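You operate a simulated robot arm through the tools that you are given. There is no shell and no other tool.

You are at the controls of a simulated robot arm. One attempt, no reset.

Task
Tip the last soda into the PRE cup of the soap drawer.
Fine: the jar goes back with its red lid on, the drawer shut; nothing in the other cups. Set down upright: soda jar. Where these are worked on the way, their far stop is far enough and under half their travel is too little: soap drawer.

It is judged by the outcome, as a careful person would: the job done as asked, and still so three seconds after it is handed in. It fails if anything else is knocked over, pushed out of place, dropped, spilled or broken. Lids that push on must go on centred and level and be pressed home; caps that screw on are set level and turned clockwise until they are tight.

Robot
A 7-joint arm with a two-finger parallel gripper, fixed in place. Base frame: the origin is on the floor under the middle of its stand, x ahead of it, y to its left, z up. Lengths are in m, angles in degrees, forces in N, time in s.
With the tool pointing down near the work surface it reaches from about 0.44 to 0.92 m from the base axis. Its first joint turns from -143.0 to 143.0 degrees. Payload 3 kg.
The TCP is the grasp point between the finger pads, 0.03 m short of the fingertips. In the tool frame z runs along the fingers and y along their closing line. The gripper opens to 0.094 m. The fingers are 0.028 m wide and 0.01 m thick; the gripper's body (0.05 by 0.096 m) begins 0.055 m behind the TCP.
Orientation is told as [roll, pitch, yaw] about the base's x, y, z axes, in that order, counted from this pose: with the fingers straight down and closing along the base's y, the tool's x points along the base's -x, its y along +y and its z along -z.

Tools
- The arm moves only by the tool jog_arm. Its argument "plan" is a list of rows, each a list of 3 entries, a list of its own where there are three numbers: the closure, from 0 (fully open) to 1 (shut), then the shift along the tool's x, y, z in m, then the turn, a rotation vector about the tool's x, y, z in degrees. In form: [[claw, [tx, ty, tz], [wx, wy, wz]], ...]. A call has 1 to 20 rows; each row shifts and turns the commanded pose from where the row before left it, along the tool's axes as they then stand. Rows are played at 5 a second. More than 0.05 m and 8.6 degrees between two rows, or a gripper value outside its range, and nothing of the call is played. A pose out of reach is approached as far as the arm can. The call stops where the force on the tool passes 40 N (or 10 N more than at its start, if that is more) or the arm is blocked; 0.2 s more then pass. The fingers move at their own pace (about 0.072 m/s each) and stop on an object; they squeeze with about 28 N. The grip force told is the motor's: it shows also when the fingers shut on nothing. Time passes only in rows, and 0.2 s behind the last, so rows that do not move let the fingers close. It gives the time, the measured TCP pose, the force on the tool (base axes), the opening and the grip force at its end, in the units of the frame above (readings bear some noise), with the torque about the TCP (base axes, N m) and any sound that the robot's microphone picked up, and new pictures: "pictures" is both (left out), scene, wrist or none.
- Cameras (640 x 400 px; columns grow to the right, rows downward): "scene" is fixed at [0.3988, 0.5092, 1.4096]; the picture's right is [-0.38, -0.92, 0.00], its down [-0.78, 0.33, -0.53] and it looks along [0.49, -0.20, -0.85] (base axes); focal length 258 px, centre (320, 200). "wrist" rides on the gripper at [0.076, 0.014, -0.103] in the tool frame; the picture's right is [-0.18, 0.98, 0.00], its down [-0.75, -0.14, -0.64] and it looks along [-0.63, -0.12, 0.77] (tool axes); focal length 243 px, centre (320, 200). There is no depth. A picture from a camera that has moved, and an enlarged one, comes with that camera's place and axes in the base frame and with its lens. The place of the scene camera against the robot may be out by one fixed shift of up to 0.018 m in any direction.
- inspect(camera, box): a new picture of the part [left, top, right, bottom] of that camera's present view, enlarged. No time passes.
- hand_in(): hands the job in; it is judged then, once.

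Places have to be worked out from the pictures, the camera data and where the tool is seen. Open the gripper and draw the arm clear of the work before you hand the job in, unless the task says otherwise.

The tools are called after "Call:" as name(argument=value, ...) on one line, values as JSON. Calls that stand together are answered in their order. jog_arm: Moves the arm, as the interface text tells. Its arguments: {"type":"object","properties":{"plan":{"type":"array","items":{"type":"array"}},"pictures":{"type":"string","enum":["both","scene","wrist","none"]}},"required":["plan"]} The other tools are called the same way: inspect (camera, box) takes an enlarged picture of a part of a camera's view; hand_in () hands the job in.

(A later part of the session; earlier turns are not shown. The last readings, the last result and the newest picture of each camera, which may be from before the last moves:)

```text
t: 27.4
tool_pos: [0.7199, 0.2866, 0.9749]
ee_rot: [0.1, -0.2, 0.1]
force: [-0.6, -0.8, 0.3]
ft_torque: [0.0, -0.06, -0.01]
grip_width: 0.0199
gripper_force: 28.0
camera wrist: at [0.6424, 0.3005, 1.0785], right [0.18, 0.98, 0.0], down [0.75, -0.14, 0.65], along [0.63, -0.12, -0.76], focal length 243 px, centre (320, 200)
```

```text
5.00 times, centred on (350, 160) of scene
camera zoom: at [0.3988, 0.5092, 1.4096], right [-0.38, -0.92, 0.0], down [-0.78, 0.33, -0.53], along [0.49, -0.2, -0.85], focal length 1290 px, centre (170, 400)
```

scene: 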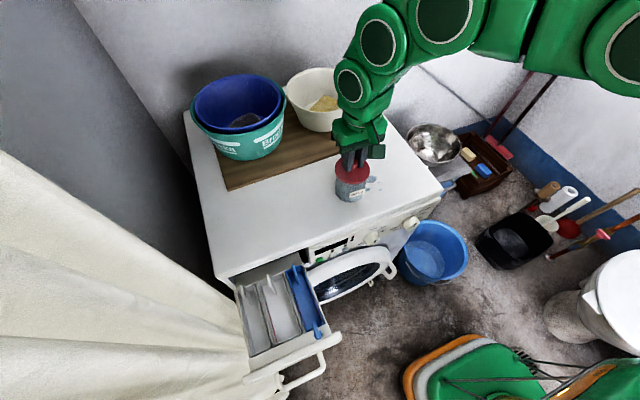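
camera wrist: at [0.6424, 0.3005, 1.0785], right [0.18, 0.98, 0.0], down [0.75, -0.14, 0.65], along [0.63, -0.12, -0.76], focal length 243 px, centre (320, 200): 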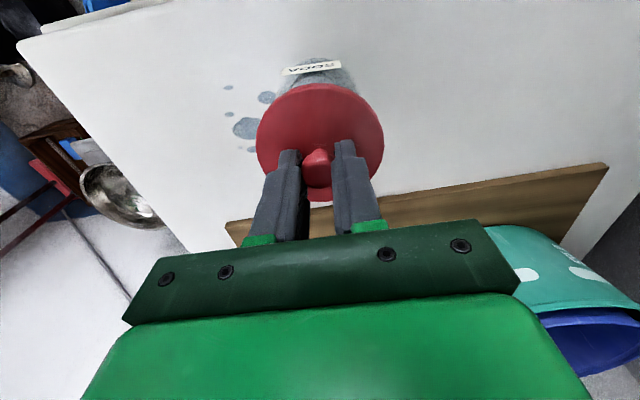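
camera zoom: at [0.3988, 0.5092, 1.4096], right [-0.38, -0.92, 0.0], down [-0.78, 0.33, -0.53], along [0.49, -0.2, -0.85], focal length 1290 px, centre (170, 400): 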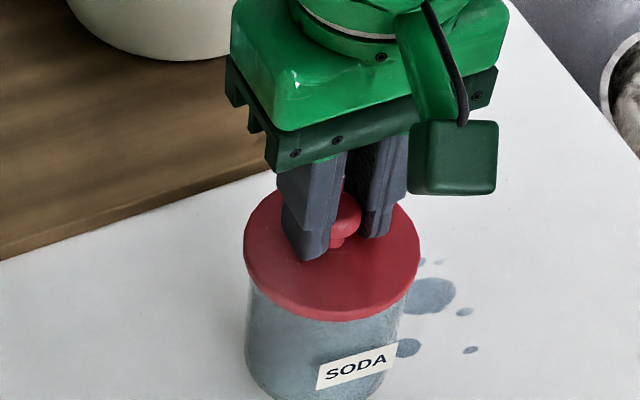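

The knob is gripped at TCP (0.7199, 0.2866, 0.9749), which I'll use as the reference for replacing the lid. I'll lift slowly to see whether the lid comes off on its own.

Call:
jog_arm(plan=[[1, [0, 0, -0.002], [0, 0, 0]], [1, [0, 0, -0.003], [0, 0, 0]], [1, [0, 0, -0.005], [0, 0, 0]], [1, [0, 0, -0.005], [0, 0, 0]]], pictures="scene")

Call:
inspect(camera="scene", box=[300, 120, 400, 200])

```text
t: 28.4
tool_pos: [0.7198, 0.2864, 0.9908]
ee_rot: [0.2, -0.3, 0.1]
force: [-0.5, 0.9, -0.2]
ft_torque: [-0.04, 0.02, 0.0]
grip_width: 0.0203
gripper_force: 28.1
```

scene: 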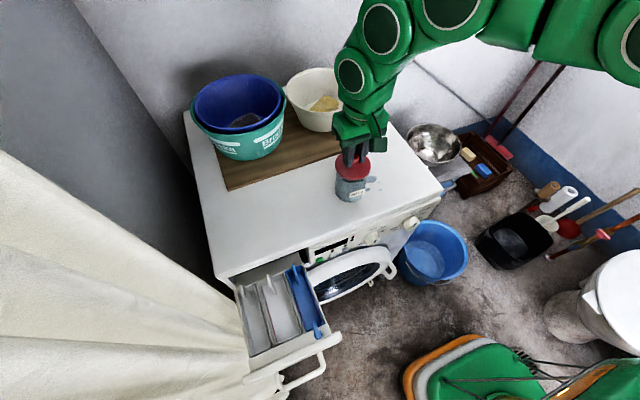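

```text
5.00 times, centred on (350, 160) of scene
camera zoom: at [0.3988, 0.5092, 1.4096], right [-0.38, -0.92, 0.0], down [-0.78, 0.33, -0.53], along [0.49, -0.2, -0.85], focal length 1290 px, centre (170, 400)
```

zoom: 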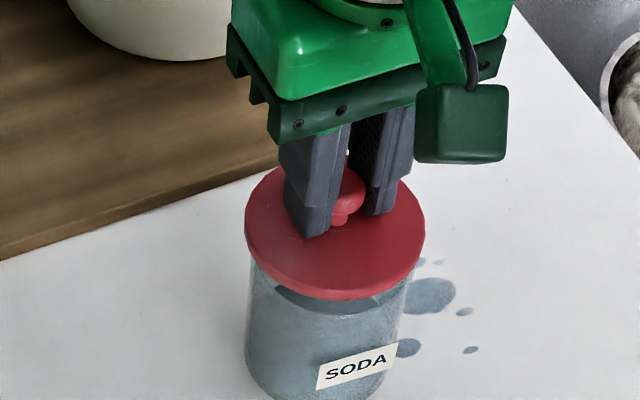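

The lid comes off freely and the jar stays put. I'll lift higher and carry the lid to a clear spot on the machine top at about (0.74, 0.45).

Call:
jog_arm(plan=[[1, [0, 0, -0.02], [0, 0, 0]], [1, [0, 0, -0.03], [0, 0, 0]], [1, [0, 0, -0.02], [0, 0, 0]], [1, [-0.004, 0.033, 0], [0, 0, 0]], [1, [-0.004, 0.033, 0], [0, 0, 0]], [1, [-0.004, 0.033, 0], [0, 0, 0]], [1, [-0.004, 0.033, 0], [0, 0, 0]], [1, [-0.004, 0.033, 0], [0, 0, 0]], [1, [0, 0, 0], [0, 0, 0]]], pictures="both")

Call:
inspect(camera="scene", box=[290, 110, 410, 210])

```text
t: 30.4
tool_pos: [0.7371, 0.4399, 1.0603]
ee_rot: [0.1, -0.3, 0.1]
force: [0.2, -1.0, 0.1]
ft_torque: [-0.01, -0.04, 0.02]
grip_width: 0.0199
gripper_force: 27.7
out of reach, approached as far as the arm can: row 8
camera wrist: at [0.6606, 0.4544, 1.1639], right [0.18, 0.98, 0.0], down [0.75, -0.14, 0.65], along [0.63, -0.12, -0.76], focal length 243 px, centre (320, 200)
```

scene: 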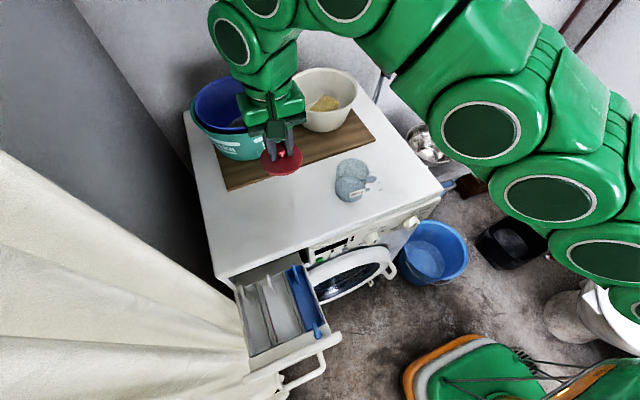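
wrist: 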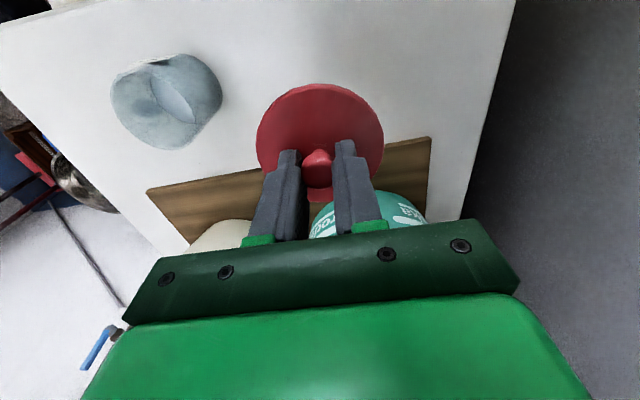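

```text
4.00 times, centred on (350, 160) of scene
camera zoom: at [0.3988, 0.5092, 1.4096], right [-0.38, -0.92, 0.0], down [-0.78, 0.33, -0.53], along [0.49, -0.2, -0.85], focal length 1032 px, centre (200, 360)
```

zoom: 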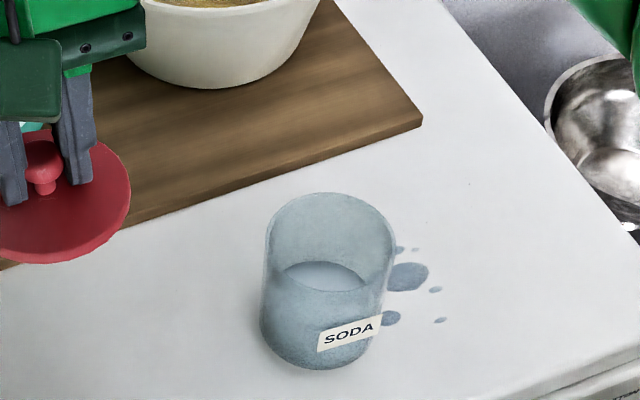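

The jar is open and standing where it was, and the hand is at its reach limit here. I'll come back slightly and lower the lid onto the free surface, finishing with small steps to feel contact.

Call:
jog_arm(plan=[[1, [0.01, -0.005, 0.02], [0, 0, 0]], [1, [0.01, -0.005, 0.03], [0, 0, 0]], [1, [0, 0, 0.03], [0, 0, 0]], [1, [0, 0, 0.03], [0, 0, 0]], [1, [0, 0, 0.03], [0, 0, 0]], [1, [0, 0, 0.01], [0, 0, 0]], [1, [0, 0, 0], [0, 0, 0]]], pictures="both")

Call:
inspect(camera="scene", box=[220, 120, 340, 220])

Call:
inspect(camera="wrist", box=[40, 40, 260, 178])

```text
t: 31.9
tool_pos: [0.7182, 0.4296, 0.9102]
ee_rot: [0.1, -0.3, 0.0]
force: [-0.5, 0.4, -0.2]
ft_torque: [0.01, -0.01, 0.0]
grip_width: 0.02
gripper_force: 28.3
camera wrist: at [0.6409, 0.4449, 1.013], right [0.18, 0.98, 0.0], down [0.75, -0.14, 0.65], along [0.63, -0.12, -0.76], focal length 243 px, centre (320, 200)
```

scene: 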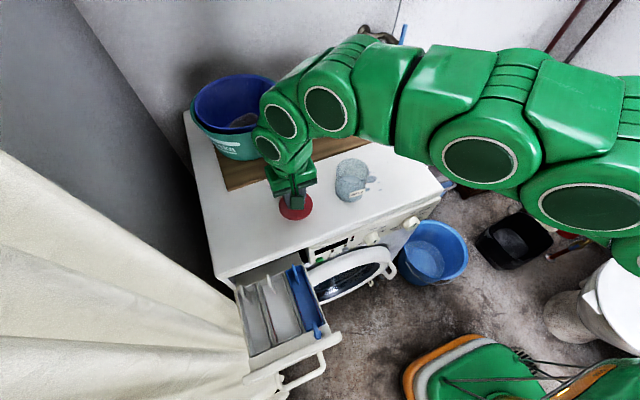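
wrist: 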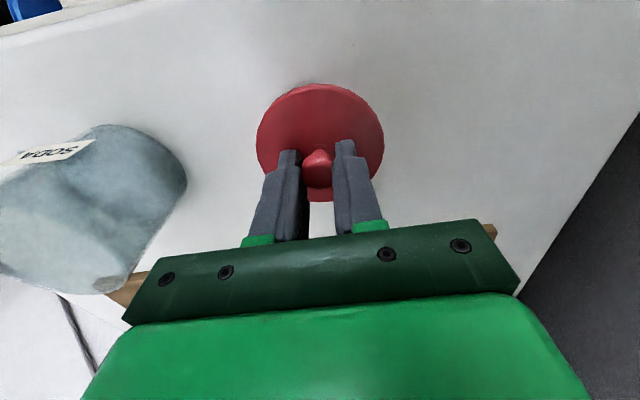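

```text
4.00 times, centred on (280, 170) of scene
camera zoom: at [0.3988, 0.5092, 1.4096], right [-0.38, -0.92, 0.0], down [-0.78, 0.33, -0.53], along [0.49, -0.2, -0.85], focal length 1032 px, centre (480, 320)
```

zoom: 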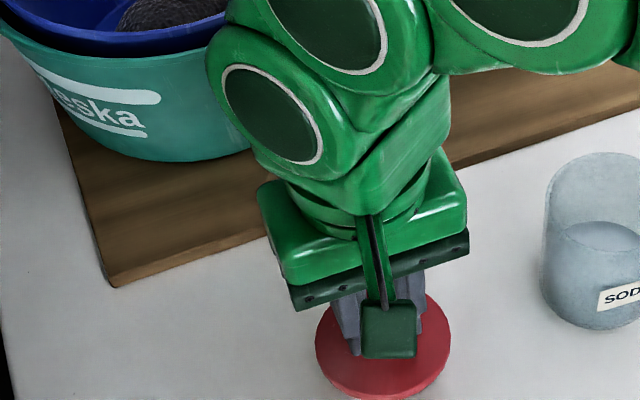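

```text
2.90 times, centred on (150, 109) of wrist
camera zoom: at [0.6409, 0.4449, 1.013], right [0.18, 0.98, 0.0], down [0.75, -0.14, 0.65], along [0.63, -0.12, -0.76], focal length 703 px, centre (813, 464)
```

zoom: 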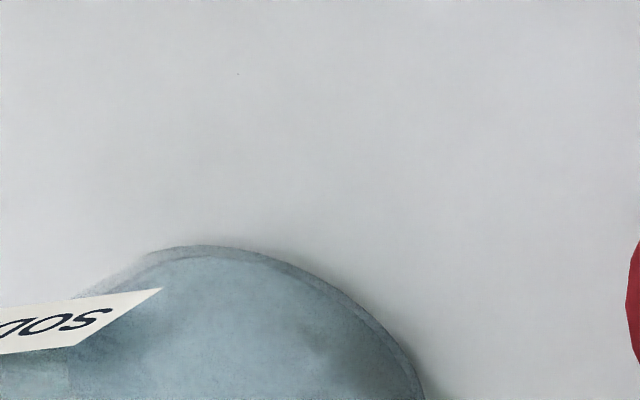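

There is no contact yet. I'll keep lowering in small steps.

Call:
jog_arm(plan=[[1, [0, 0, 0.005], [0, 0, 0]], [1, [0, 0, 0.005], [0, 0, 0]], [1, [0, 0, 0.003], [0, 0, 0]], [1, [0, 0, 0], [0, 0, 0]]], pictures="scene")

Call:
inspect(camera="scene", box=[260, 170, 340, 240])

```text
t: 33.0
tool_pos: [0.7188, 0.4296, 0.8973]
ee_rot: [0.1, -0.3, 0.0]
force: [-1.1, 1.5, 11.5]
ft_torque: [0.04, 0.14, 0.02]
grip_width: 0.0202
gripper_force: 28.2
```

scene: 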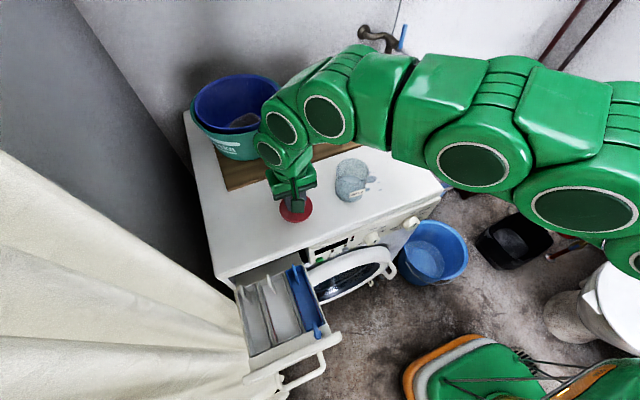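

```text
5.71 times, centred on (300, 205) of scene
camera zoom: at [0.3988, 0.5092, 1.4096], right [-0.38, -0.92, 0.0], down [-0.78, 0.33, -0.53], along [0.49, -0.2, -0.85], focal length 1475 px, centre (434, 171)
```

zoom: 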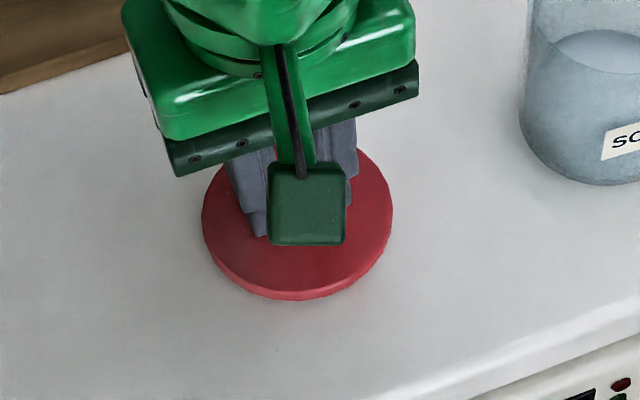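

The lid has touched down, with about 11 N at TCP z 0.8973. I'll release it and rise.

Call:
jog_arm(plan=[[1, [0, 0, -0.0008], [0, 0, 0]], [0.6, [0, 0, 0], [0, 0, 0]], [0.5, [0, 0, 0], [0, 0, 0]], [0.5, [0, 0, 0], [0, 0, 0]], [0.5, [0, 0, -0.02], [0, 0, 0]], [0.4, [0, 0, -0.03], [0, 0, 0]], [0.2, [0, 0, -0.04], [0, 0, 0]], [0, [0, 0, -0.04], [0, 0, 0]], [0, [0, 0, 0], [0, 0, 0]]], pictures="both")

Call:
inspect(camera="wrist", box=[60, 20, 380, 220])

Call:
inspect(camera="scene", box=[260, 140, 400, 230])

```text
t: 35.0
tool_pos: [0.7192, 0.4294, 1.0294]
ee_rot: [-0.1, -0.2, 0.1]
force: [-0.1, -0.5, -0.4]
ft_torque: [0.0, 0.01, 0.0]
grip_width: 0.094
gripper_force: 0.1
camera wrist: at [0.6411, 0.4443, 1.1311], right [0.18, 0.98, 0.0], down [0.75, -0.14, 0.64], along [0.63, -0.12, -0.76], focal length 243 px, centre (320, 200)
```

scene: 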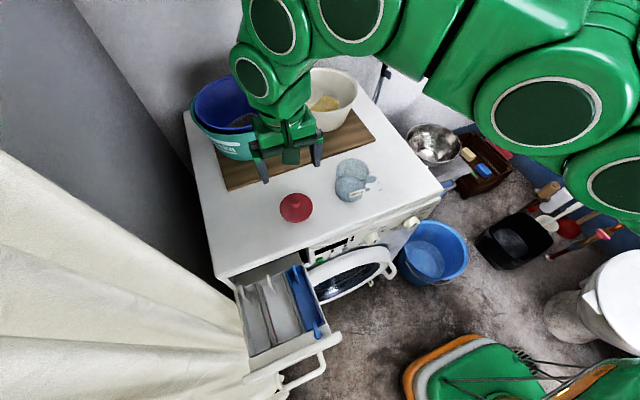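
wrist: 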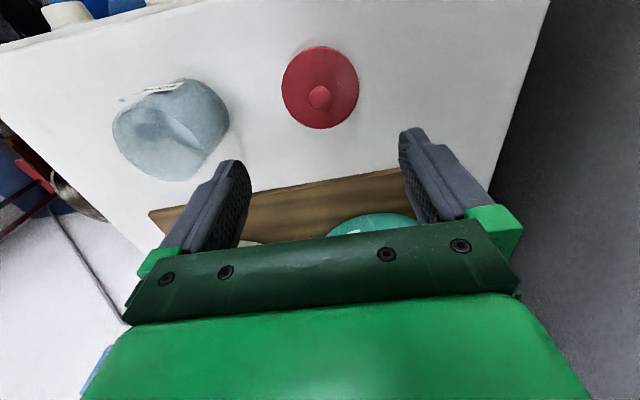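

```text
2.00 times, centred on (220, 120) of wrist
camera zoom: at [0.6411, 0.4443, 1.1311], right [0.18, 0.98, 0.0], down [0.75, -0.14, 0.64], along [0.63, -0.12, -0.76], focal length 485 px, centre (520, 360)
```

zoom: 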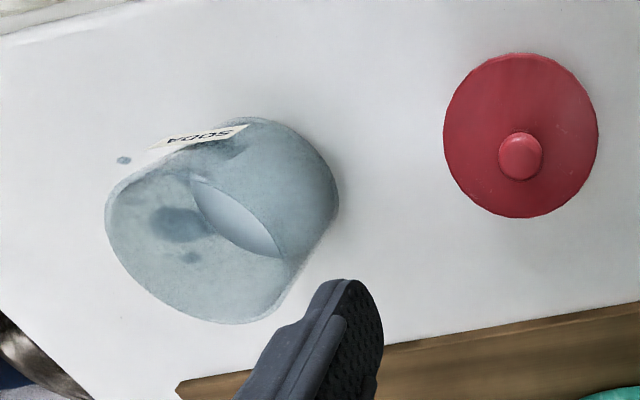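

```text
4.44 times, centred on (330, 185) of scene
camera zoom: at [0.3988, 0.5092, 1.4096], right [-0.38, -0.92, 0.0], down [-0.78, 0.33, -0.53], along [0.49, -0.2, -0.85], focal length 1147 px, centre (276, 267)
```

zoom: 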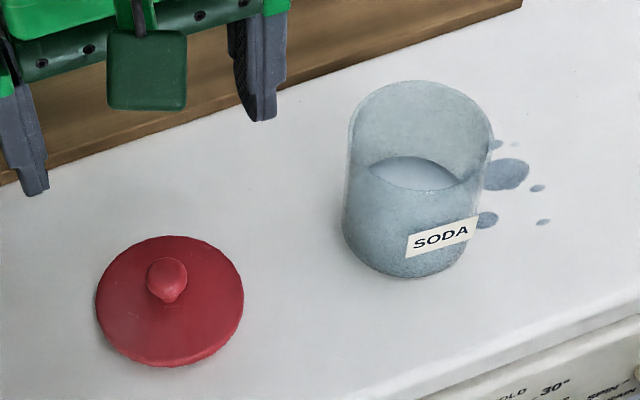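

The lid is flat on the machine, and the jar holds a thin layer of soda. I want a near-horizontal side grip so that rolling the wrist pours sideways into the narrow cup, so I'll test that tilt in free space in front of the jar.

Call:
jog_arm(plan=[[0, [0.034, -0.0285, 0], [0, 0, 0]], [0, [0.034, -0.0285, 0], [0, 0, 0]], [0, [0.034, -0.0285, 0], [0, 0, 0]], [0, [0.034, -0.0285, 0], [0, 0, 0]], [0, [0.034, -0.0285, 0], [0, 0, 0]], [0, [0, 0, 0], [0, -8.5, 0]], [0, [0, 0, 0], [0, -8.5, 0]], [0, [0, 0, 0], [0, -8.5, 0]], [0, [0, 0, 0], [0, -8.5, 0]], [0, [0, 0, 0], [0, -8.5, 0]], [0, [0, 0, 0], [0, -8.5, 0]], [0, [0, 0, 0], [0, -8.5, 0]], [0, [0, 0, 0], [0, -8.5, 0]], [0, [0, 0, 0], [0, -8.5, 0]], [0, [0, 0, 0], [0, 0, 0]]], pictures="both")

```text
t: 38.1
tool_pos: [0.5524, 0.3042, 1.0571]
ee_rot: [3.2, -72.1, -0.8]
force: [-0.2, 0.6, -0.3]
ft_torque: [0.03, 0.02, 0.01]
grip_width: 0.0939
gripper_force: 0.1
out of reach, approached as far as the arm can: row 14
camera wrist: at [0.4306, 0.3146, 1.0156], right [0.02, 0.98, 0.19], down [-0.37, -0.17, 0.91], along [0.93, -0.09, 0.36], focal length 243 px, centre (320, 200)
```

scene: 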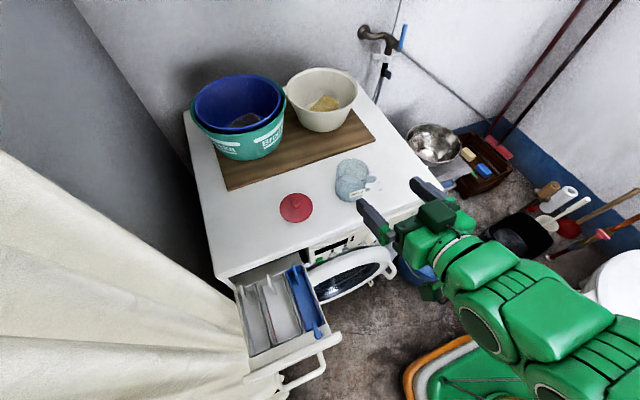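
wrist: 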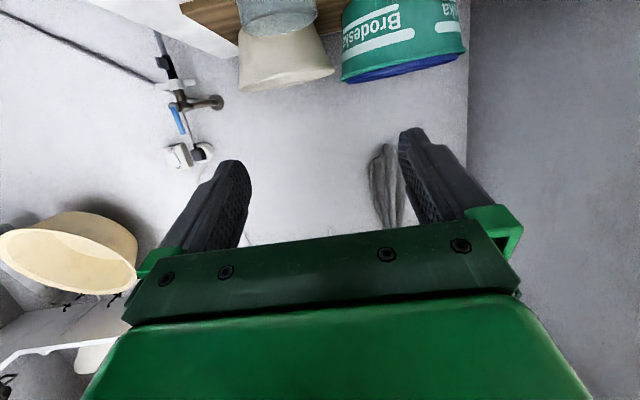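

About 72° of tilt is available here. I'll move over the drawer at a safe height and test the pouring roll there before picking up the jar.

Call:
jog_arm(plan=[[0, [0.0127, 0.0369, -0.0034], [0, 0, 0]], [0, [0.0127, 0.0369, -0.0034], [0, 0, 0]], [0, [0.0127, 0.0369, -0.0034], [0, 0, 0]], [0, [0.0127, 0.0369, -0.0034], [0, 0, 0]], [0, [0.0127, 0.0369, -0.0034], [0, 0, 0]], [0, [0.0127, 0.0369, -0.0034], [0, 0, 0]], [0, [0.0127, 0.0369, -0.0034], [0, 0, 0]], [0, [0, 0, 0], [0, 0, -8.5]], [0, [0, 0, 0], [0, 0, -8.5]], [0, [0, 0, 0], [0, 0, -8.5]], [0, [0, 0, 0], [0, 0, -8.5]], [0, [0, 0, 0], [0, 0, -8.5]], [0, [0, 0, 0], [0, 0, -8.5]], [0, [0, 0, 0], [0, 0, -8.5]], [0, [0, 0, 0], [0, 0, -8.5]], [0, [0, 0, 0], [0, 0, -8.5]], [0, [0, 0, 0], [0, 0, -8.5]], [0, [0, 0, 0], [0, 0, -8.5]]], pictures="scene")

```text
t: 42.0
tool_pos: [0.4926, 0.5625, 0.9849]
ee_rot: [-72.0, 2.2, 93.3]
force: [-0.3, 0.0, -0.7]
ft_torque: [0.01, -0.01, 0.04]
grip_width: 0.094
gripper_force: 0.1
```

scene: 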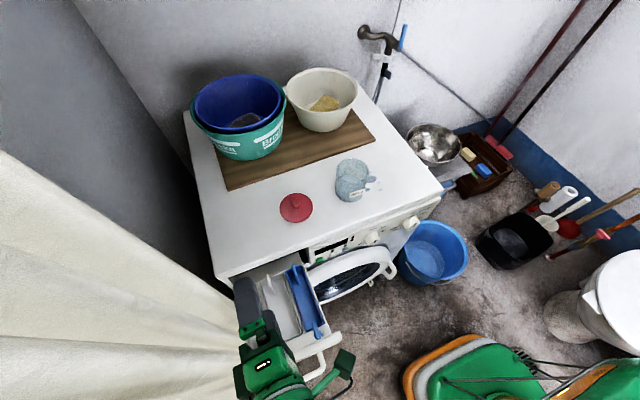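

The first 93° of roll worked, so I'll continue rolling to test the full pouring range.

Call:
jog_arm(plan=[[0, [0, 0, 0], [0, 0, -8.5]], [0, [0, 0, 0], [0, 0, -8.5]], [0, [0, 0, 0], [0, 0, -8.5]], [0, [0, 0, 0], [0, 0, -8.5]], [0, [0, 0, 0], [0, 0, -8.5]], [0, [0, 0, 0], [0, 0, -8.5]], [0, [0, 0, 0], [0, 0, -8.5]], [0, [0, 0, 0], [0, 0, -8.5]], [0, [0, 0, 0], [0, 0, 0]]], pictures="scene")

```text
t: 44.0
tool_pos: [0.4823, 0.5554, 0.9347]
ee_rot: [-59.8, 52.2, 117.2]
force: [0.3, 0.1, -0.2]
ft_torque: [-0.01, -0.02, 0.0]
grip_width: 0.094
gripper_force: 0.0
out of reach, approached as far as the arm can: row 6, 7, 8
```

scene: 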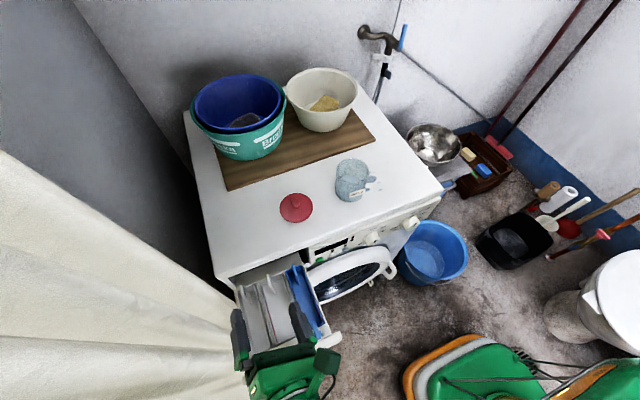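

Rolling left reaches its limit near 146° at this heading. I'll raise the hand a little and turn the heading toward radial (yaw +42°) to see whether that frees up wrist range.

Call:
jog_arm(plan=[[0, [0.02, -0.013, -0.0077], [0, 0, 8.5]], [0, [0.019, -0.016, -0.0077], [0, 0, 0]], [0, [0, 0, 0], [6.0, -5.3, -2.6]], [0, [0, 0, 0], [6.0, -5.3, -2.6]], [0, [0, 0, 0], [6.0, -5.3, -2.6]], [0, [0, 0, 0], [6.0, -5.3, -2.6]], [0, [0, 0, 0], [6.0, -5.3, -2.6]], [0, [0, 0, 0], [0, 0, 0]]], pictures="scene")

```text
t: 45.8
tool_pos: [0.4836, 0.5541, 0.9861]
ee_rot: [-65.0, 44.9, 152.8]
force: [-0.1, -1.3, -0.9]
ft_torque: [0.02, 0.01, -0.03]
grip_width: 0.0941
gripper_force: 0.2
```

scene: 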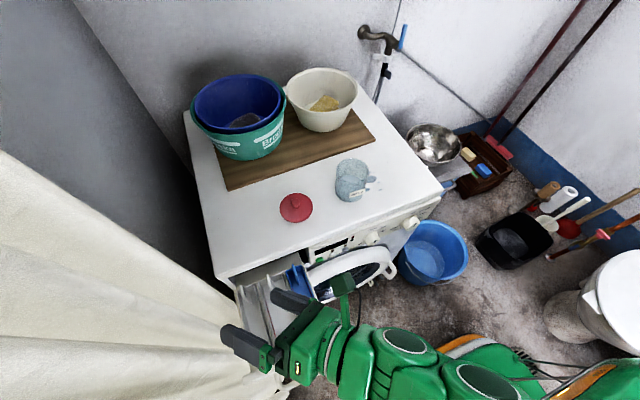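

The heading is now radial at 44° with 138° of roll and no limit. I'll test levelling the tool further and rolling a bit more.

Call:
jog_arm(plan=[[0, [0, 0, 0], [5.4, 5.9, 0]], [0, [0, 0, 0], [5.4, 5.9, 0]], [0, [0, 0, 0], [0, 0, 0]], [0, [0, 0, 0], [0, 0, -8.5]], [0, [0, 0, 0], [0, 0, -8.5]], [0, [0, 0, 0], [0, 0, -8.5]], [0, [0, 0, 0], [0, 0, 0]]], pictures="scene")

```text
t: 47.4
tool_pos: [0.4832, 0.5537, 0.985]
ee_rot: [-85.3, 73.3, 139.0]
force: [-0.1, 0.5, 0.1]
ft_torque: [-0.01, -0.03, -0.04]
grip_width: 0.0937
gripper_force: 0.1
```

scene: 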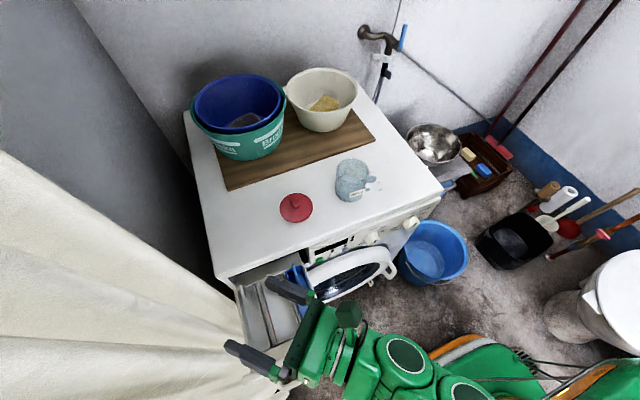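

This radial heading reaches a fully level tool with about 163° of roll. I'll look through the wrist camera from here to judge the cup, the flaps and how close the curtain is.

Call:
inspect(camera="wrist", box=[0, 0, 640, 400])

Call:
inspect(camera="scene", box=[160, 220, 360, 400])

```text
1.00 times, centred on (320, 200) of wrist (not enlarged: the box is as wide or as high as the picture)
camera zoom: at [0.4358, 0.4583, 1.0579], right [0.62, -0.64, -0.46], down [-0.71, -0.21, -0.67], along [0.33, 0.74, -0.59], focal length 243 px, centre (320, 200)
```

zoom: 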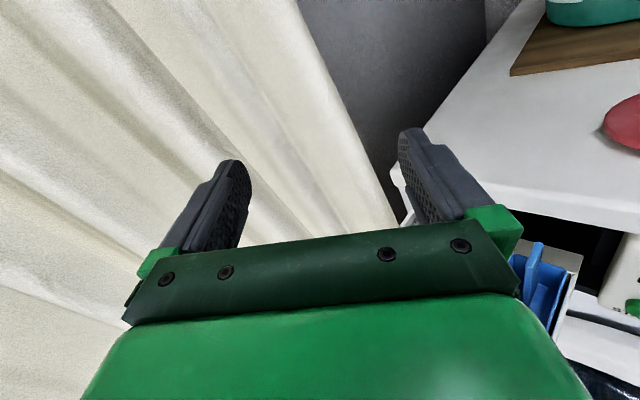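

```text
2.22 times, centred on (260, 310) of scene
camera zoom: at [0.3988, 0.5092, 1.4096], right [-0.38, -0.92, 0.0], down [-0.78, 0.33, -0.53], along [0.49, -0.2, -0.85], focal length 574 px, centre (453, -44)
```

zoom: 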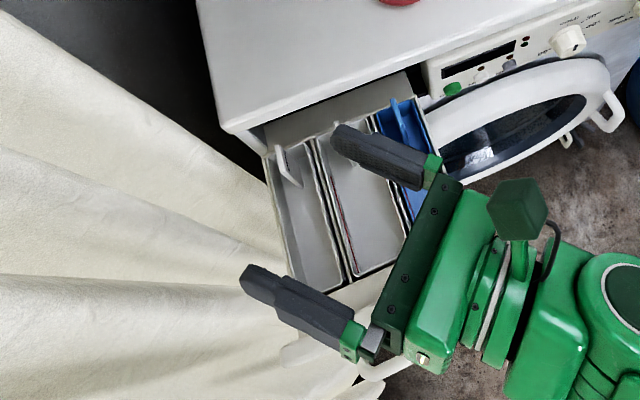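

The curtain's far edge is near (0.69, 0.74), so I'd rather pour with the mouth facing -x, along the cup's length, rolling left with the tool heading about 55°. I'll test that pose over the cup with the empty hand and check for limits.

Call:
jog_arm(plan=[[0.3, [-0.0204, 0.0055, 0.0253], [0, 0, 0]], [0.3, [-0.0204, 0.0055, 0.0253], [0, 0, 0]], [0.3, [-0.0204, 0.0055, 0.0253], [0, 0, 0]], [0.3, [0, 0, 0], [4.8, -1.43, -0.12]], [0.3, [0, 0, 0], [4.8, -1.43, -0.12]], [0.3, [0, 0, 0], [0, 0, 0]]], pictures="both")

Call:
inspect(camera="scene", box=[190, 230, 350, 380])

```text
t: 48.8
tool_pos: [0.534, 0.6078, 0.9204]
ee_rot: [-85.3, 73.2, 149.1]
force: [-0.3, -0.8, -0.5]
ft_torque: [0.01, 0.0, 0.0]
grip_width: 0.0657
gripper_force: 0.2
camera wrist: at [0.5048, 0.505, 0.992], right [0.72, -0.52, -0.46], down [-0.67, -0.33, -0.67], along [0.19, 0.79, -0.59], focal length 243 px, centre (320, 200)
```

scene: 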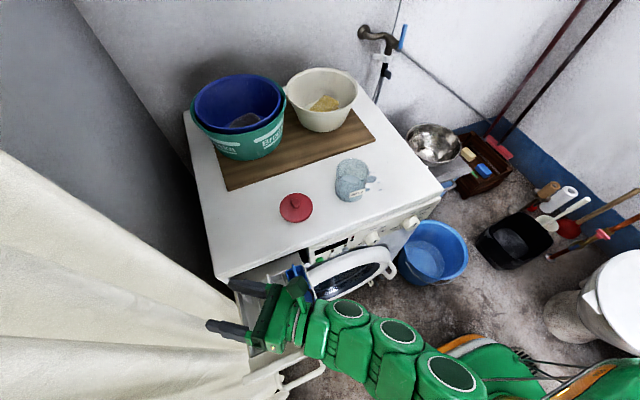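
wrist: 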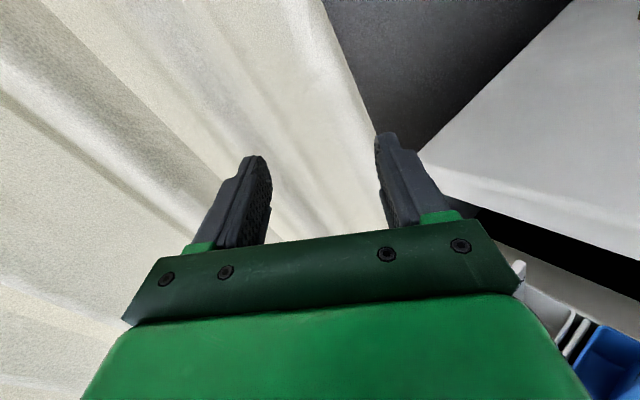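

```text
2.67 times, centred on (270, 305) of scene
camera zoom: at [0.3988, 0.5092, 1.4096], right [-0.38, -0.92, 0.0], down [-0.78, 0.33, -0.53], along [0.49, -0.2, -0.85], focal length 688 px, centre (453, -80)
```

zoom: 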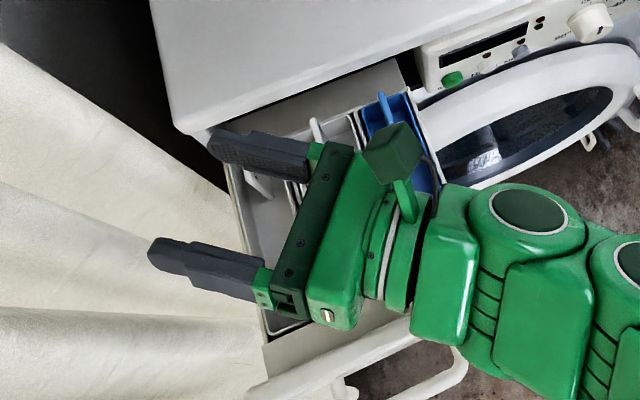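

The full pour pose over the cup is reachable without any limit. I'll raise the hand and roll back, then go to side-grip the jar.

Call:
jog_arm(plan=[[0, [0.0383, -0.0114, -0.0009], [0, 0, 0]], [0, [0.0383, -0.0114, -0.0009], [0, 0, 0]], [0, [0, 0, 0], [0, 0, 8.5]], [0, [0, 0, 0], [0, 0, 8.5]], [0, [0, 0, 0], [0, 0, 8.5]], [0, [0, 0, 0], [0, 0, 8.5]], [0, [0, 0, 0], [0, 0, 8.5]], [0, [0, 0, 0], [0, 0, 8.5]], [0, [0, 0, 0], [0, 0, 8.5]], [0, [0, 0, 0], [0, 0, 8.5]], [0, [0, 0, 0], [0, 0, 8.5]], [0, [0, 0, 0], [0, 0, 8.5]], [0, [0, 0, 0], [0, 0, 8.5]], [0, [0, 0, 0], [0, 0, 8.5]], [0, [0, 0, 0], [0, 0, 8.5]], [0, [0, 0, 0], [0, 0, 8.5]], [0, [0, 0, 0], [0, 0, 8.5]], [0, [0, 0, 0], [0, 0, 8.5]], [0, [0, 0, 0], [0, 0, 8.5]], [0, [0, 0, 0], [0, 0, 8.5]]], pictures="none")

```text
t: 49.1
tool_pos: [0.5375, 0.6035, 0.9418]
ee_rot: [-83.1, 73.4, 150.6]
force: [2.0, -17.4, 7.7]
ft_torque: [0.38, 0.21, 0.37]
grip_width: 0.0888
gripper_force: 0.1
stopped in row 1: the force on the tool passed its limit at 46 N (the readings are from after the stop); the commanded pose is now the measured one
```

The finger touched the curtain as the gripper opened, so the curtain sits at about y≈0.665 here. I'll retreat straight back with the fingers partly closed, then rise and roll back.

Call:
jog_arm(plan=[[0.4, [0, 0, -0.02], [0, 0, 0]], [0.4, [0, 0, -0.04], [0, 0, 0]], [0.4, [0, 0, -0.04], [0, 0, 0]], [0.4, [0.0383, -0.0113, -0.0014], [0, 0, 0]], [0.4, [0.0383, -0.0113, -0.0014], [0, 0, 0]]], pictures="scene")

```text
t: 50.3
tool_pos: [0.4886, 0.5399, 1.0252]
ee_rot: [-83.3, 73.4, 151.0]
force: [0.7, 0.6, -0.5]
ft_torque: [0.02, 0.02, 0.03]
grip_width: 0.0563
gripper_force: 0.0
out of reach, approached as far as the arm can: row 3
```

scene: 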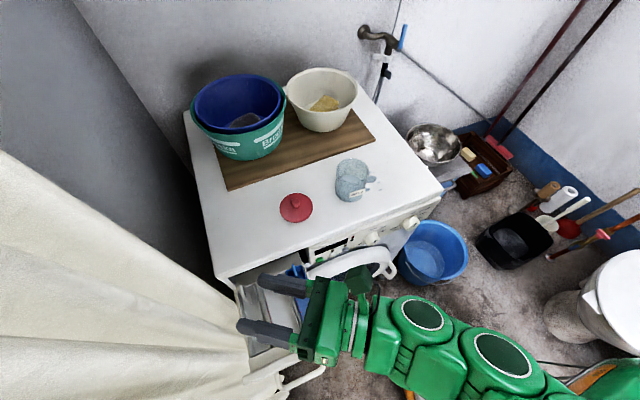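

The hand is clear of the curtain with no load. I'll roll the wrist back to the camera-down orientation.

Call:
jog_arm(plan=[[0.4, [0, 0, 0], [0, 0, 8.5]], [0.4, [0, 0, 0], [0, 0, 8.5]], [0.4, [0, 0, 0], [0, 0, 8.5]], [0.4, [0, 0, 0], [0, 0, 8.5]], [0.4, [0, 0, 0], [0, 0, 8.5]], [0.4, [0, 0, 0], [0, 0, 8.5]], [0.4, [0, 0, 0], [0, 0, 8.5]], [0.4, [0, 0, 0], [0, 0, 8.5]], [0.4, [0, 0, 0], [0, 0, 8.5]], [0.4, [0, 0, 0], [0, 0, 8.5]], [0.4, [0, 0, 0], [0, 0, 8.5]], [0.4, [0, 0, 0], [0, 0, 8.5]], [0.4, [0, 0, 0], [0, 0, 8.5]], [0.4, [0, 0, 0], [0, 0, 8.5]], [0.4, [0, 0, 0], [0, 0, 8.5]], [0.4, [0, 0, 0], [0, 0, 8.5]], [0.4, [0, 0, 0], [0, 0, 8.5]], [0.4, [0, 0, 0], [0, 0, 8.5]], [0.4, [0, 0, 0], [0, 0, 8.5]]], pictures="scene")

```text
t: 54.3
tool_pos: [0.4886, 0.5395, 1.0249]
ee_rot: [-43.3, -87.4, 97.7]
force: [1.2, -0.4, 0.0]
ft_torque: [0.0, 0.01, 0.0]
grip_width: 0.0566
gripper_force: 0.0
```

scene: 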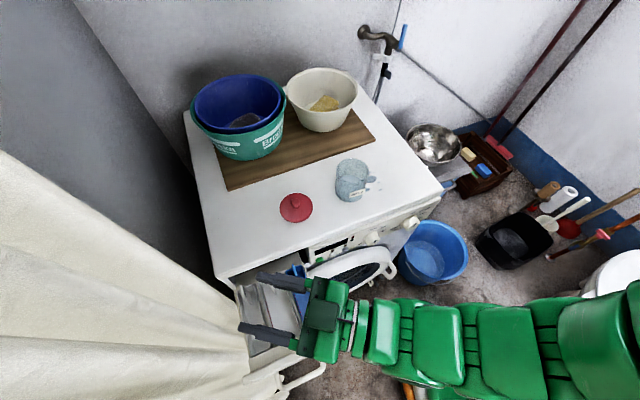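

The wrist is back to camera-down and level. I'll turn toward the jar (heading ~22°), set the tilt to 66°, and move to a point in front of the jar.

Call:
jog_arm(plan=[[0.4, [0, 0, 0], [8.17, 0.25, 0.27]], [0.4, [0, 0, 0], [8.17, 0.25, 0.27]], [0.4, [0, 0, 0], [8.17, 0.25, 0.27]], [0.4, [0, 0, 0], [8.17, 0.25, 0.27]], [0.4, [0, 0, 0], [0, 7.35, 0]], [0.4, [0, 0, 0], [0, 7.35, 0]], [0.4, [0, 0, 0], [0, 7.35, 0]], [0.4, [0.0044, -0.04, 0.001], [0, 0, 0]], [0.2, [0.0044, -0.04, 0.001], [0, 0, 0]], [0, [0.0044, -0.04, 0.001], [0, 0, 0]], [0, [0.0044, -0.04, 0.001], [0, 0, 0]], [0, [0.0044, -0.04, 0.001], [0, 0, 0]], [0, [0.0044, -0.04, 0.001], [0, 0, 0]], [0, [0.0044, -0.04, 0.001], [0, 0, 0]], [0, [0.0044, -0.04, 0.001], [0, 0, 0]], [0, [0, 0, 0], [0, 0, 0]]], pictures="both")

```text
t: 57.7
tool_pos: [0.6151, 0.2934, 1.0013]
ee_rot: [-4.7, -66.1, 26.0]
force: [0.0, -0.1, -0.2]
ft_torque: [-0.03, 0.04, 0.0]
grip_width: 0.0939
gripper_force: 0.2
out of reach, approached as far as the arm can: row 12, 13, 14, 15
camera wrist: at [0.4932, 0.2591, 0.9732], right [-0.3, 0.95, 0.14], down [-0.22, -0.21, 0.95], along [0.93, 0.25, 0.27], focal length 243 px, centre (320, 200)
```

scene: 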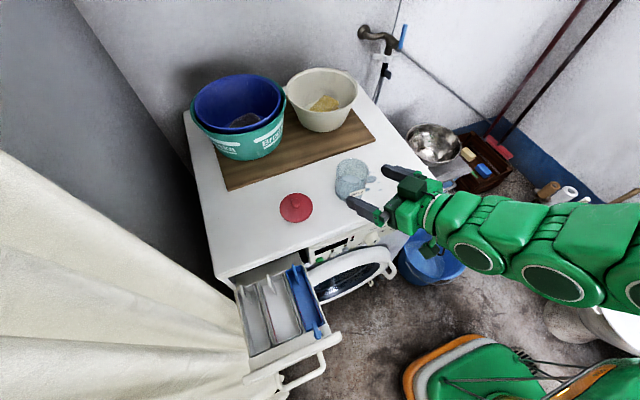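
wrist: 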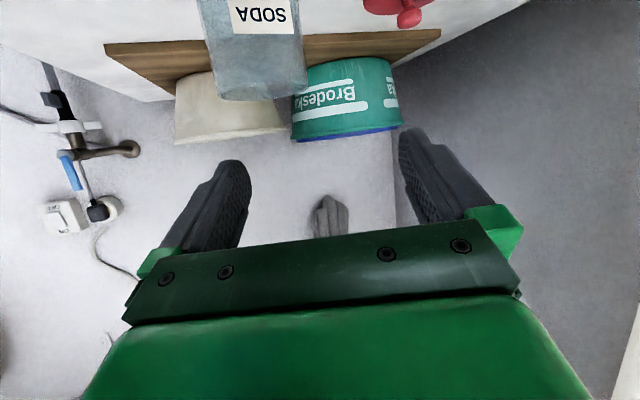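

The arm sits slightly off the requested point because of a reach limit, but its orientation is good (heading ~21°, tilt 66°). I'll align laterally with the jar and come down to the pre-grasp point just in front of it.

Call:
jog_arm(plan=[[0, [0, -0.021, 0.008], [0, 0, 0]], [0, [0, -0.0207, 0.008], [0, 0, 0]], [0, [0.02, 0, 0.006], [0, 0, 0]], [0, [0.02, 0, 0.006], [0, 0, 0]], [0, [0.0188, 0, 0.006], [0, 0, 0]], [0, [0, 0, 0], [0, 0, 0]]], pictures="both")

Call:
inspect(camera="scene", box=[310, 130, 450, 230])

```text
t: 59.1
tool_pos: [0.6432, 0.2568, 0.9614]
ee_rot: [-4.7, -66.2, 26.0]
force: [-0.6, -0.6, -0.3]
ft_torque: [0.0, -0.02, 0.0]
grip_width: 0.0939
gripper_force: 0.1
out of reach, approached as far as the arm can: row 4, 5
camera wrist: at [0.5223, 0.2234, 0.9327], right [-0.3, 0.95, 0.14], down [-0.22, -0.21, 0.95], along [0.93, 0.25, 0.27], focal length 243 px, centre (320, 200)
```

scene: 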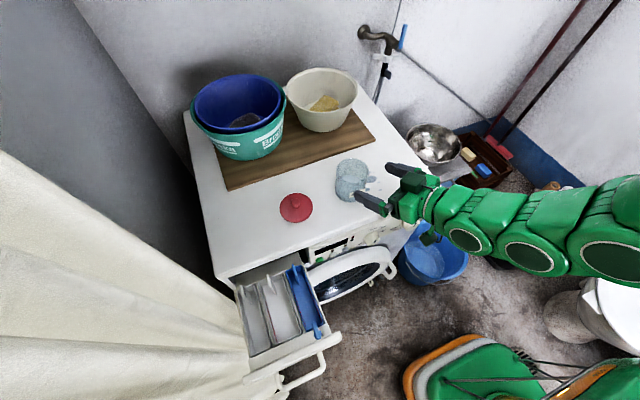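
wrist: 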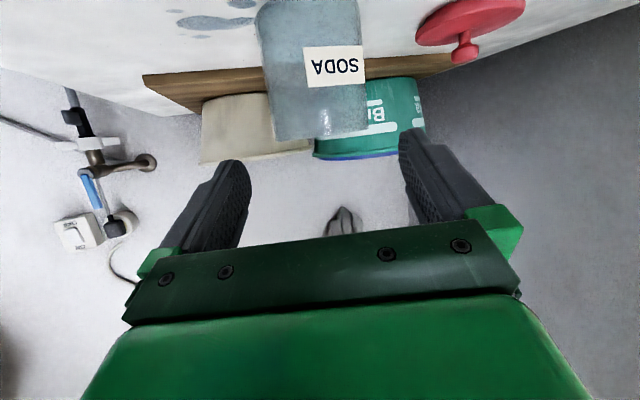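

```text
4.00 times, centred on (380, 180) of scene
camera zoom: at [0.3988, 0.5092, 1.4096], right [-0.38, -0.92, 0.0], down [-0.78, 0.33, -0.53], along [0.49, -0.2, -0.85], focal length 1032 px, centre (80, 280)
```

zoom: 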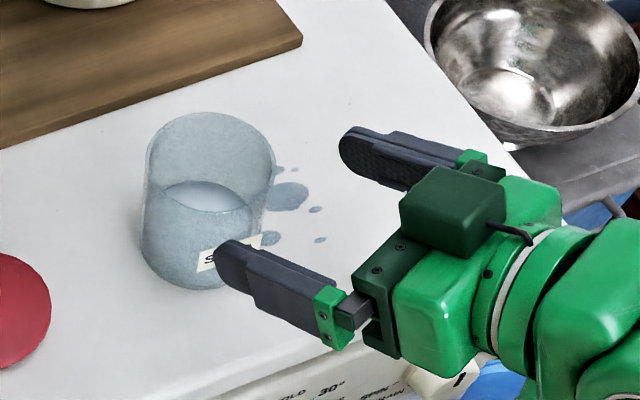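

The fingers are aligned with the jar, and moving outward should relax the reach limit. I'll advance along the tool axis so the fingers pass either side of the jar.

Call:
jog_arm(plan=[[0, [0, 0, 0.0175], [0, 0, 0]], [0, [0.002, 0, 0.0175], [0, 0, 0]], [0, [0.004, 0, 0.0175], [0, 0, 0]], [0, [0.006, 0, 0.015], [0, 0, 0]], [0, [0, 0, 0], [0, 0, 0]]], pictures="both")

Call:
inspect(camera="scene", box=[310, 130, 430, 230])

Call:
inspect(camera="wrist", box=[160, 0, 480, 200])

```text
t: 60.3
tool_pos: [0.6986, 0.2775, 0.9233]
ee_rot: [-4.8, -66.1, 26.1]
force: [0.1, 0.2, 0.2]
ft_torque: [0.02, -0.01, -0.01]
grip_width: 0.094
gripper_force: 0.1
camera wrist: at [0.576, 0.2431, 0.8955], right [-0.3, 0.95, 0.14], down [-0.22, -0.21, 0.95], along [0.93, 0.25, 0.27], focal length 243 px, centre (320, 200)
```

scene: 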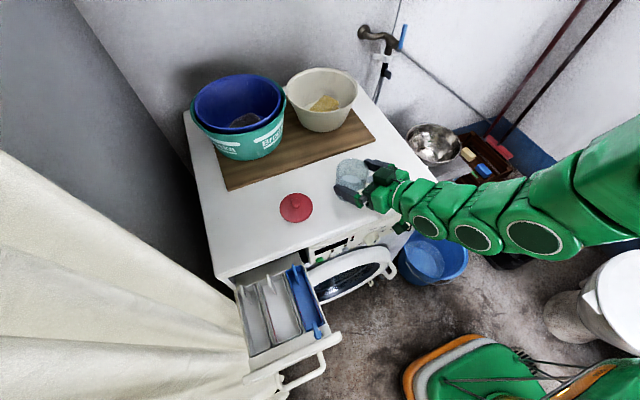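
wrist: 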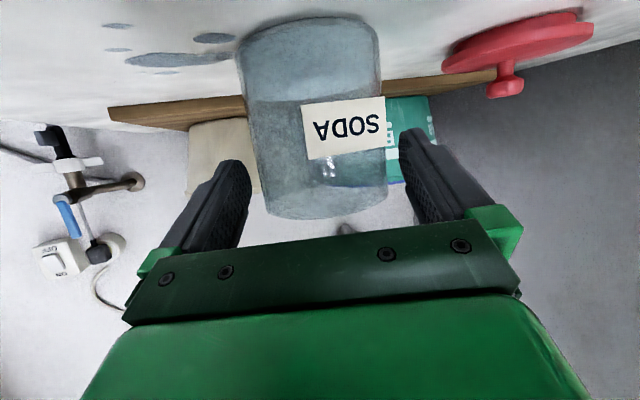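

```text
4.00 times, centred on (370, 180) of scene
camera zoom: at [0.3988, 0.5092, 1.4096], right [-0.38, -0.92, 0.0], down [-0.78, 0.33, -0.53], along [0.49, -0.2, -0.85], focal length 1032 px, centre (120, 280)
```

zoom: 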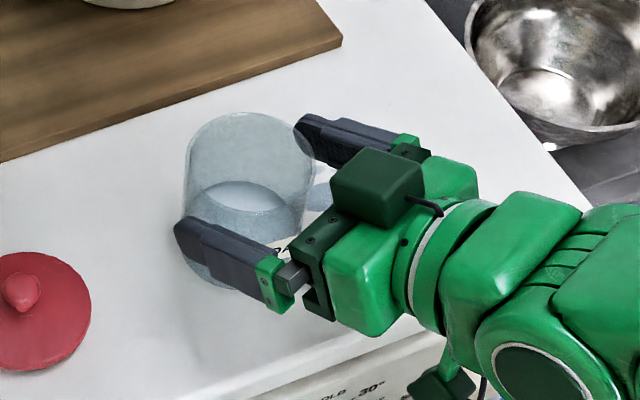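

```text
2.00 times, centred on (320, 100) of wrist
camera zoom: at [0.576, 0.2431, 0.8955], right [-0.3, 0.95, 0.14], down [-0.22, -0.21, 0.95], along [0.93, 0.25, 0.27], focal length 485 px, centre (320, 400)
```

zoom: 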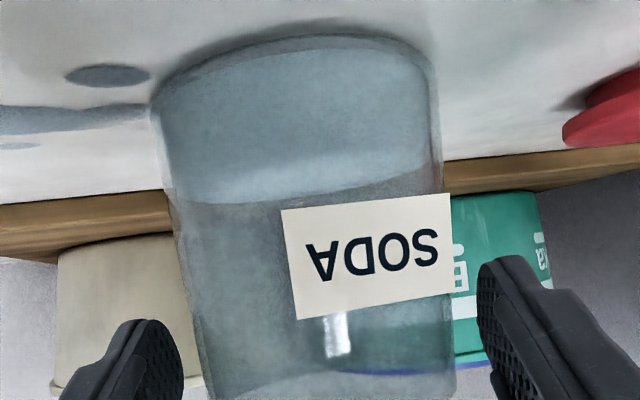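

The fingers straddle the jar cleanly. I'll advance a bit further and lower slightly so the pads sit around the jar's middle.

Call:
jog_arm(plan=[[0, [0.003, 0.0006, 0.01], [0, 0, 0]], [0, [0.005, 0.0006, 0.01], [0, 0, 0]], [0, [0, 0, 0], [0, 0, 0]]], pictures="both")

Call:
inspect(camera="scene", box=[310, 130, 430, 230])

```text
t: 61.1
tool_pos: [0.7117, 0.2829, 0.9083]
ee_rot: [-4.8, -66.1, 26.2]
force: [-0.6, -0.4, 0.1]
ft_torque: [-0.04, 0.01, -0.01]
grip_width: 0.0938
gripper_force: 0.0
camera wrist: at [0.59, 0.2495, 0.8798], right [-0.3, 0.95, 0.14], down [-0.22, -0.21, 0.95], along [0.93, 0.25, 0.27], focal length 243 px, centre (320, 200)
```

scene: 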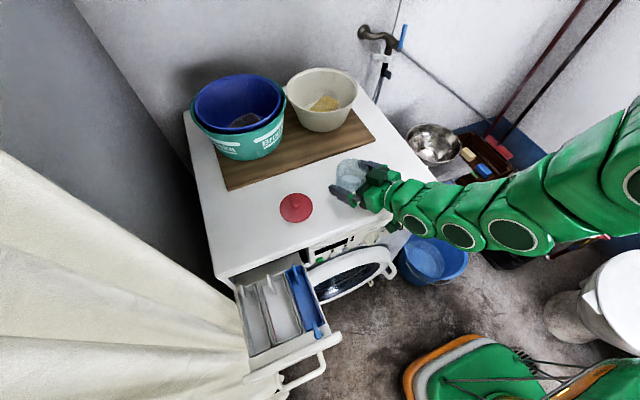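
wrist: 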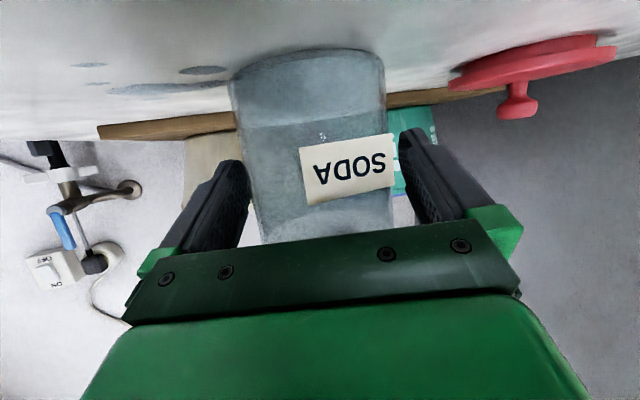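

```text
4.00 times, centred on (370, 180) of scene
camera zoom: at [0.3988, 0.5092, 1.4096], right [-0.38, -0.92, 0.0], down [-0.78, 0.33, -0.53], along [0.49, -0.2, -0.85], focal length 1032 px, centre (120, 280)
```

zoom: 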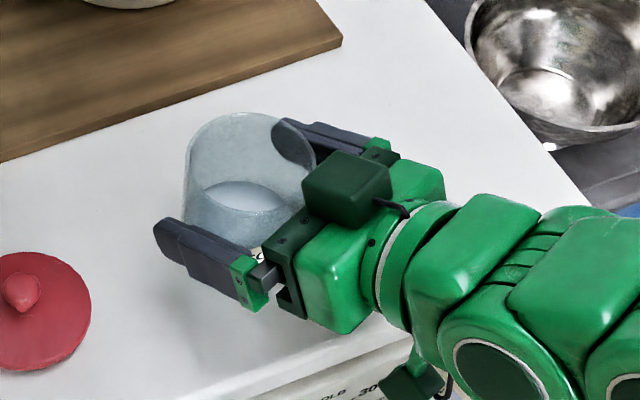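

The jar is centred between the fingers, so I'll close on it.

Call:
jog_arm(plan=[[0.1, [0, 0, 0], [0, 0, 0]], [0.2, [0, 0, 0], [0, 0, 0]], [0.5, [0, 0, 0], [0, 0, 0]], [1, [0, 0, 0], [0, 0, 0]], [1, [0, 0, 0], [0, 0, 0]]], pictures="both")

Call:
inspect(camera="scene", box=[310, 130, 430, 230])

```text
t: 62.3
tool_pos: [0.7106, 0.2838, 0.9084]
ee_rot: [-4.7, -66.2, 26.0]
force: [-1.1, -0.3, 0.3]
ft_torque: [0.03, 0.05, -0.01]
grip_width: 0.0805
gripper_force: 27.9
camera wrist: at [0.5898, 0.2495, 0.8799], right [-0.3, 0.95, 0.14], down [-0.22, -0.21, 0.95], along [0.93, 0.25, 0.27], focal length 243 px, centre (320, 200)
```

scene: 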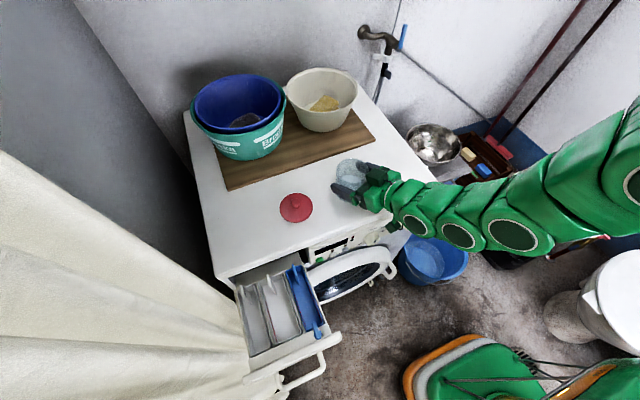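
wrist: 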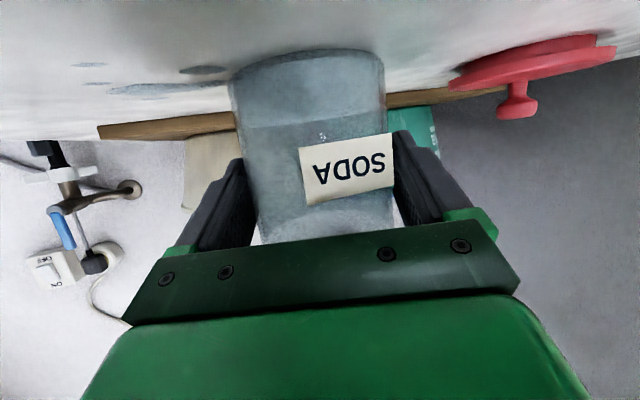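

```text
4.00 times, centred on (370, 180) of scene
camera zoom: at [0.3988, 0.5092, 1.4096], right [-0.38, -0.92, 0.0], down [-0.78, 0.33, -0.53], along [0.49, -0.2, -0.85], focal length 1032 px, centre (120, 280)
```

zoom: 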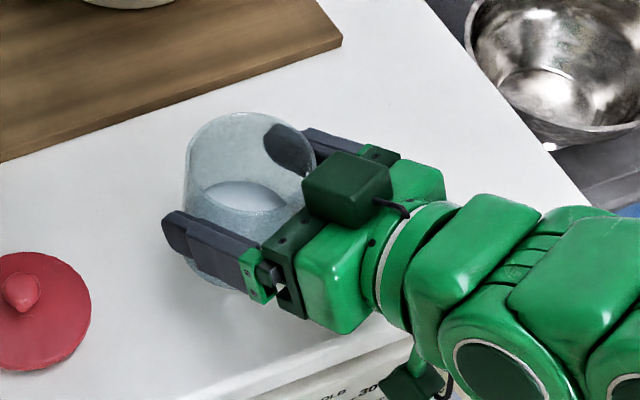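

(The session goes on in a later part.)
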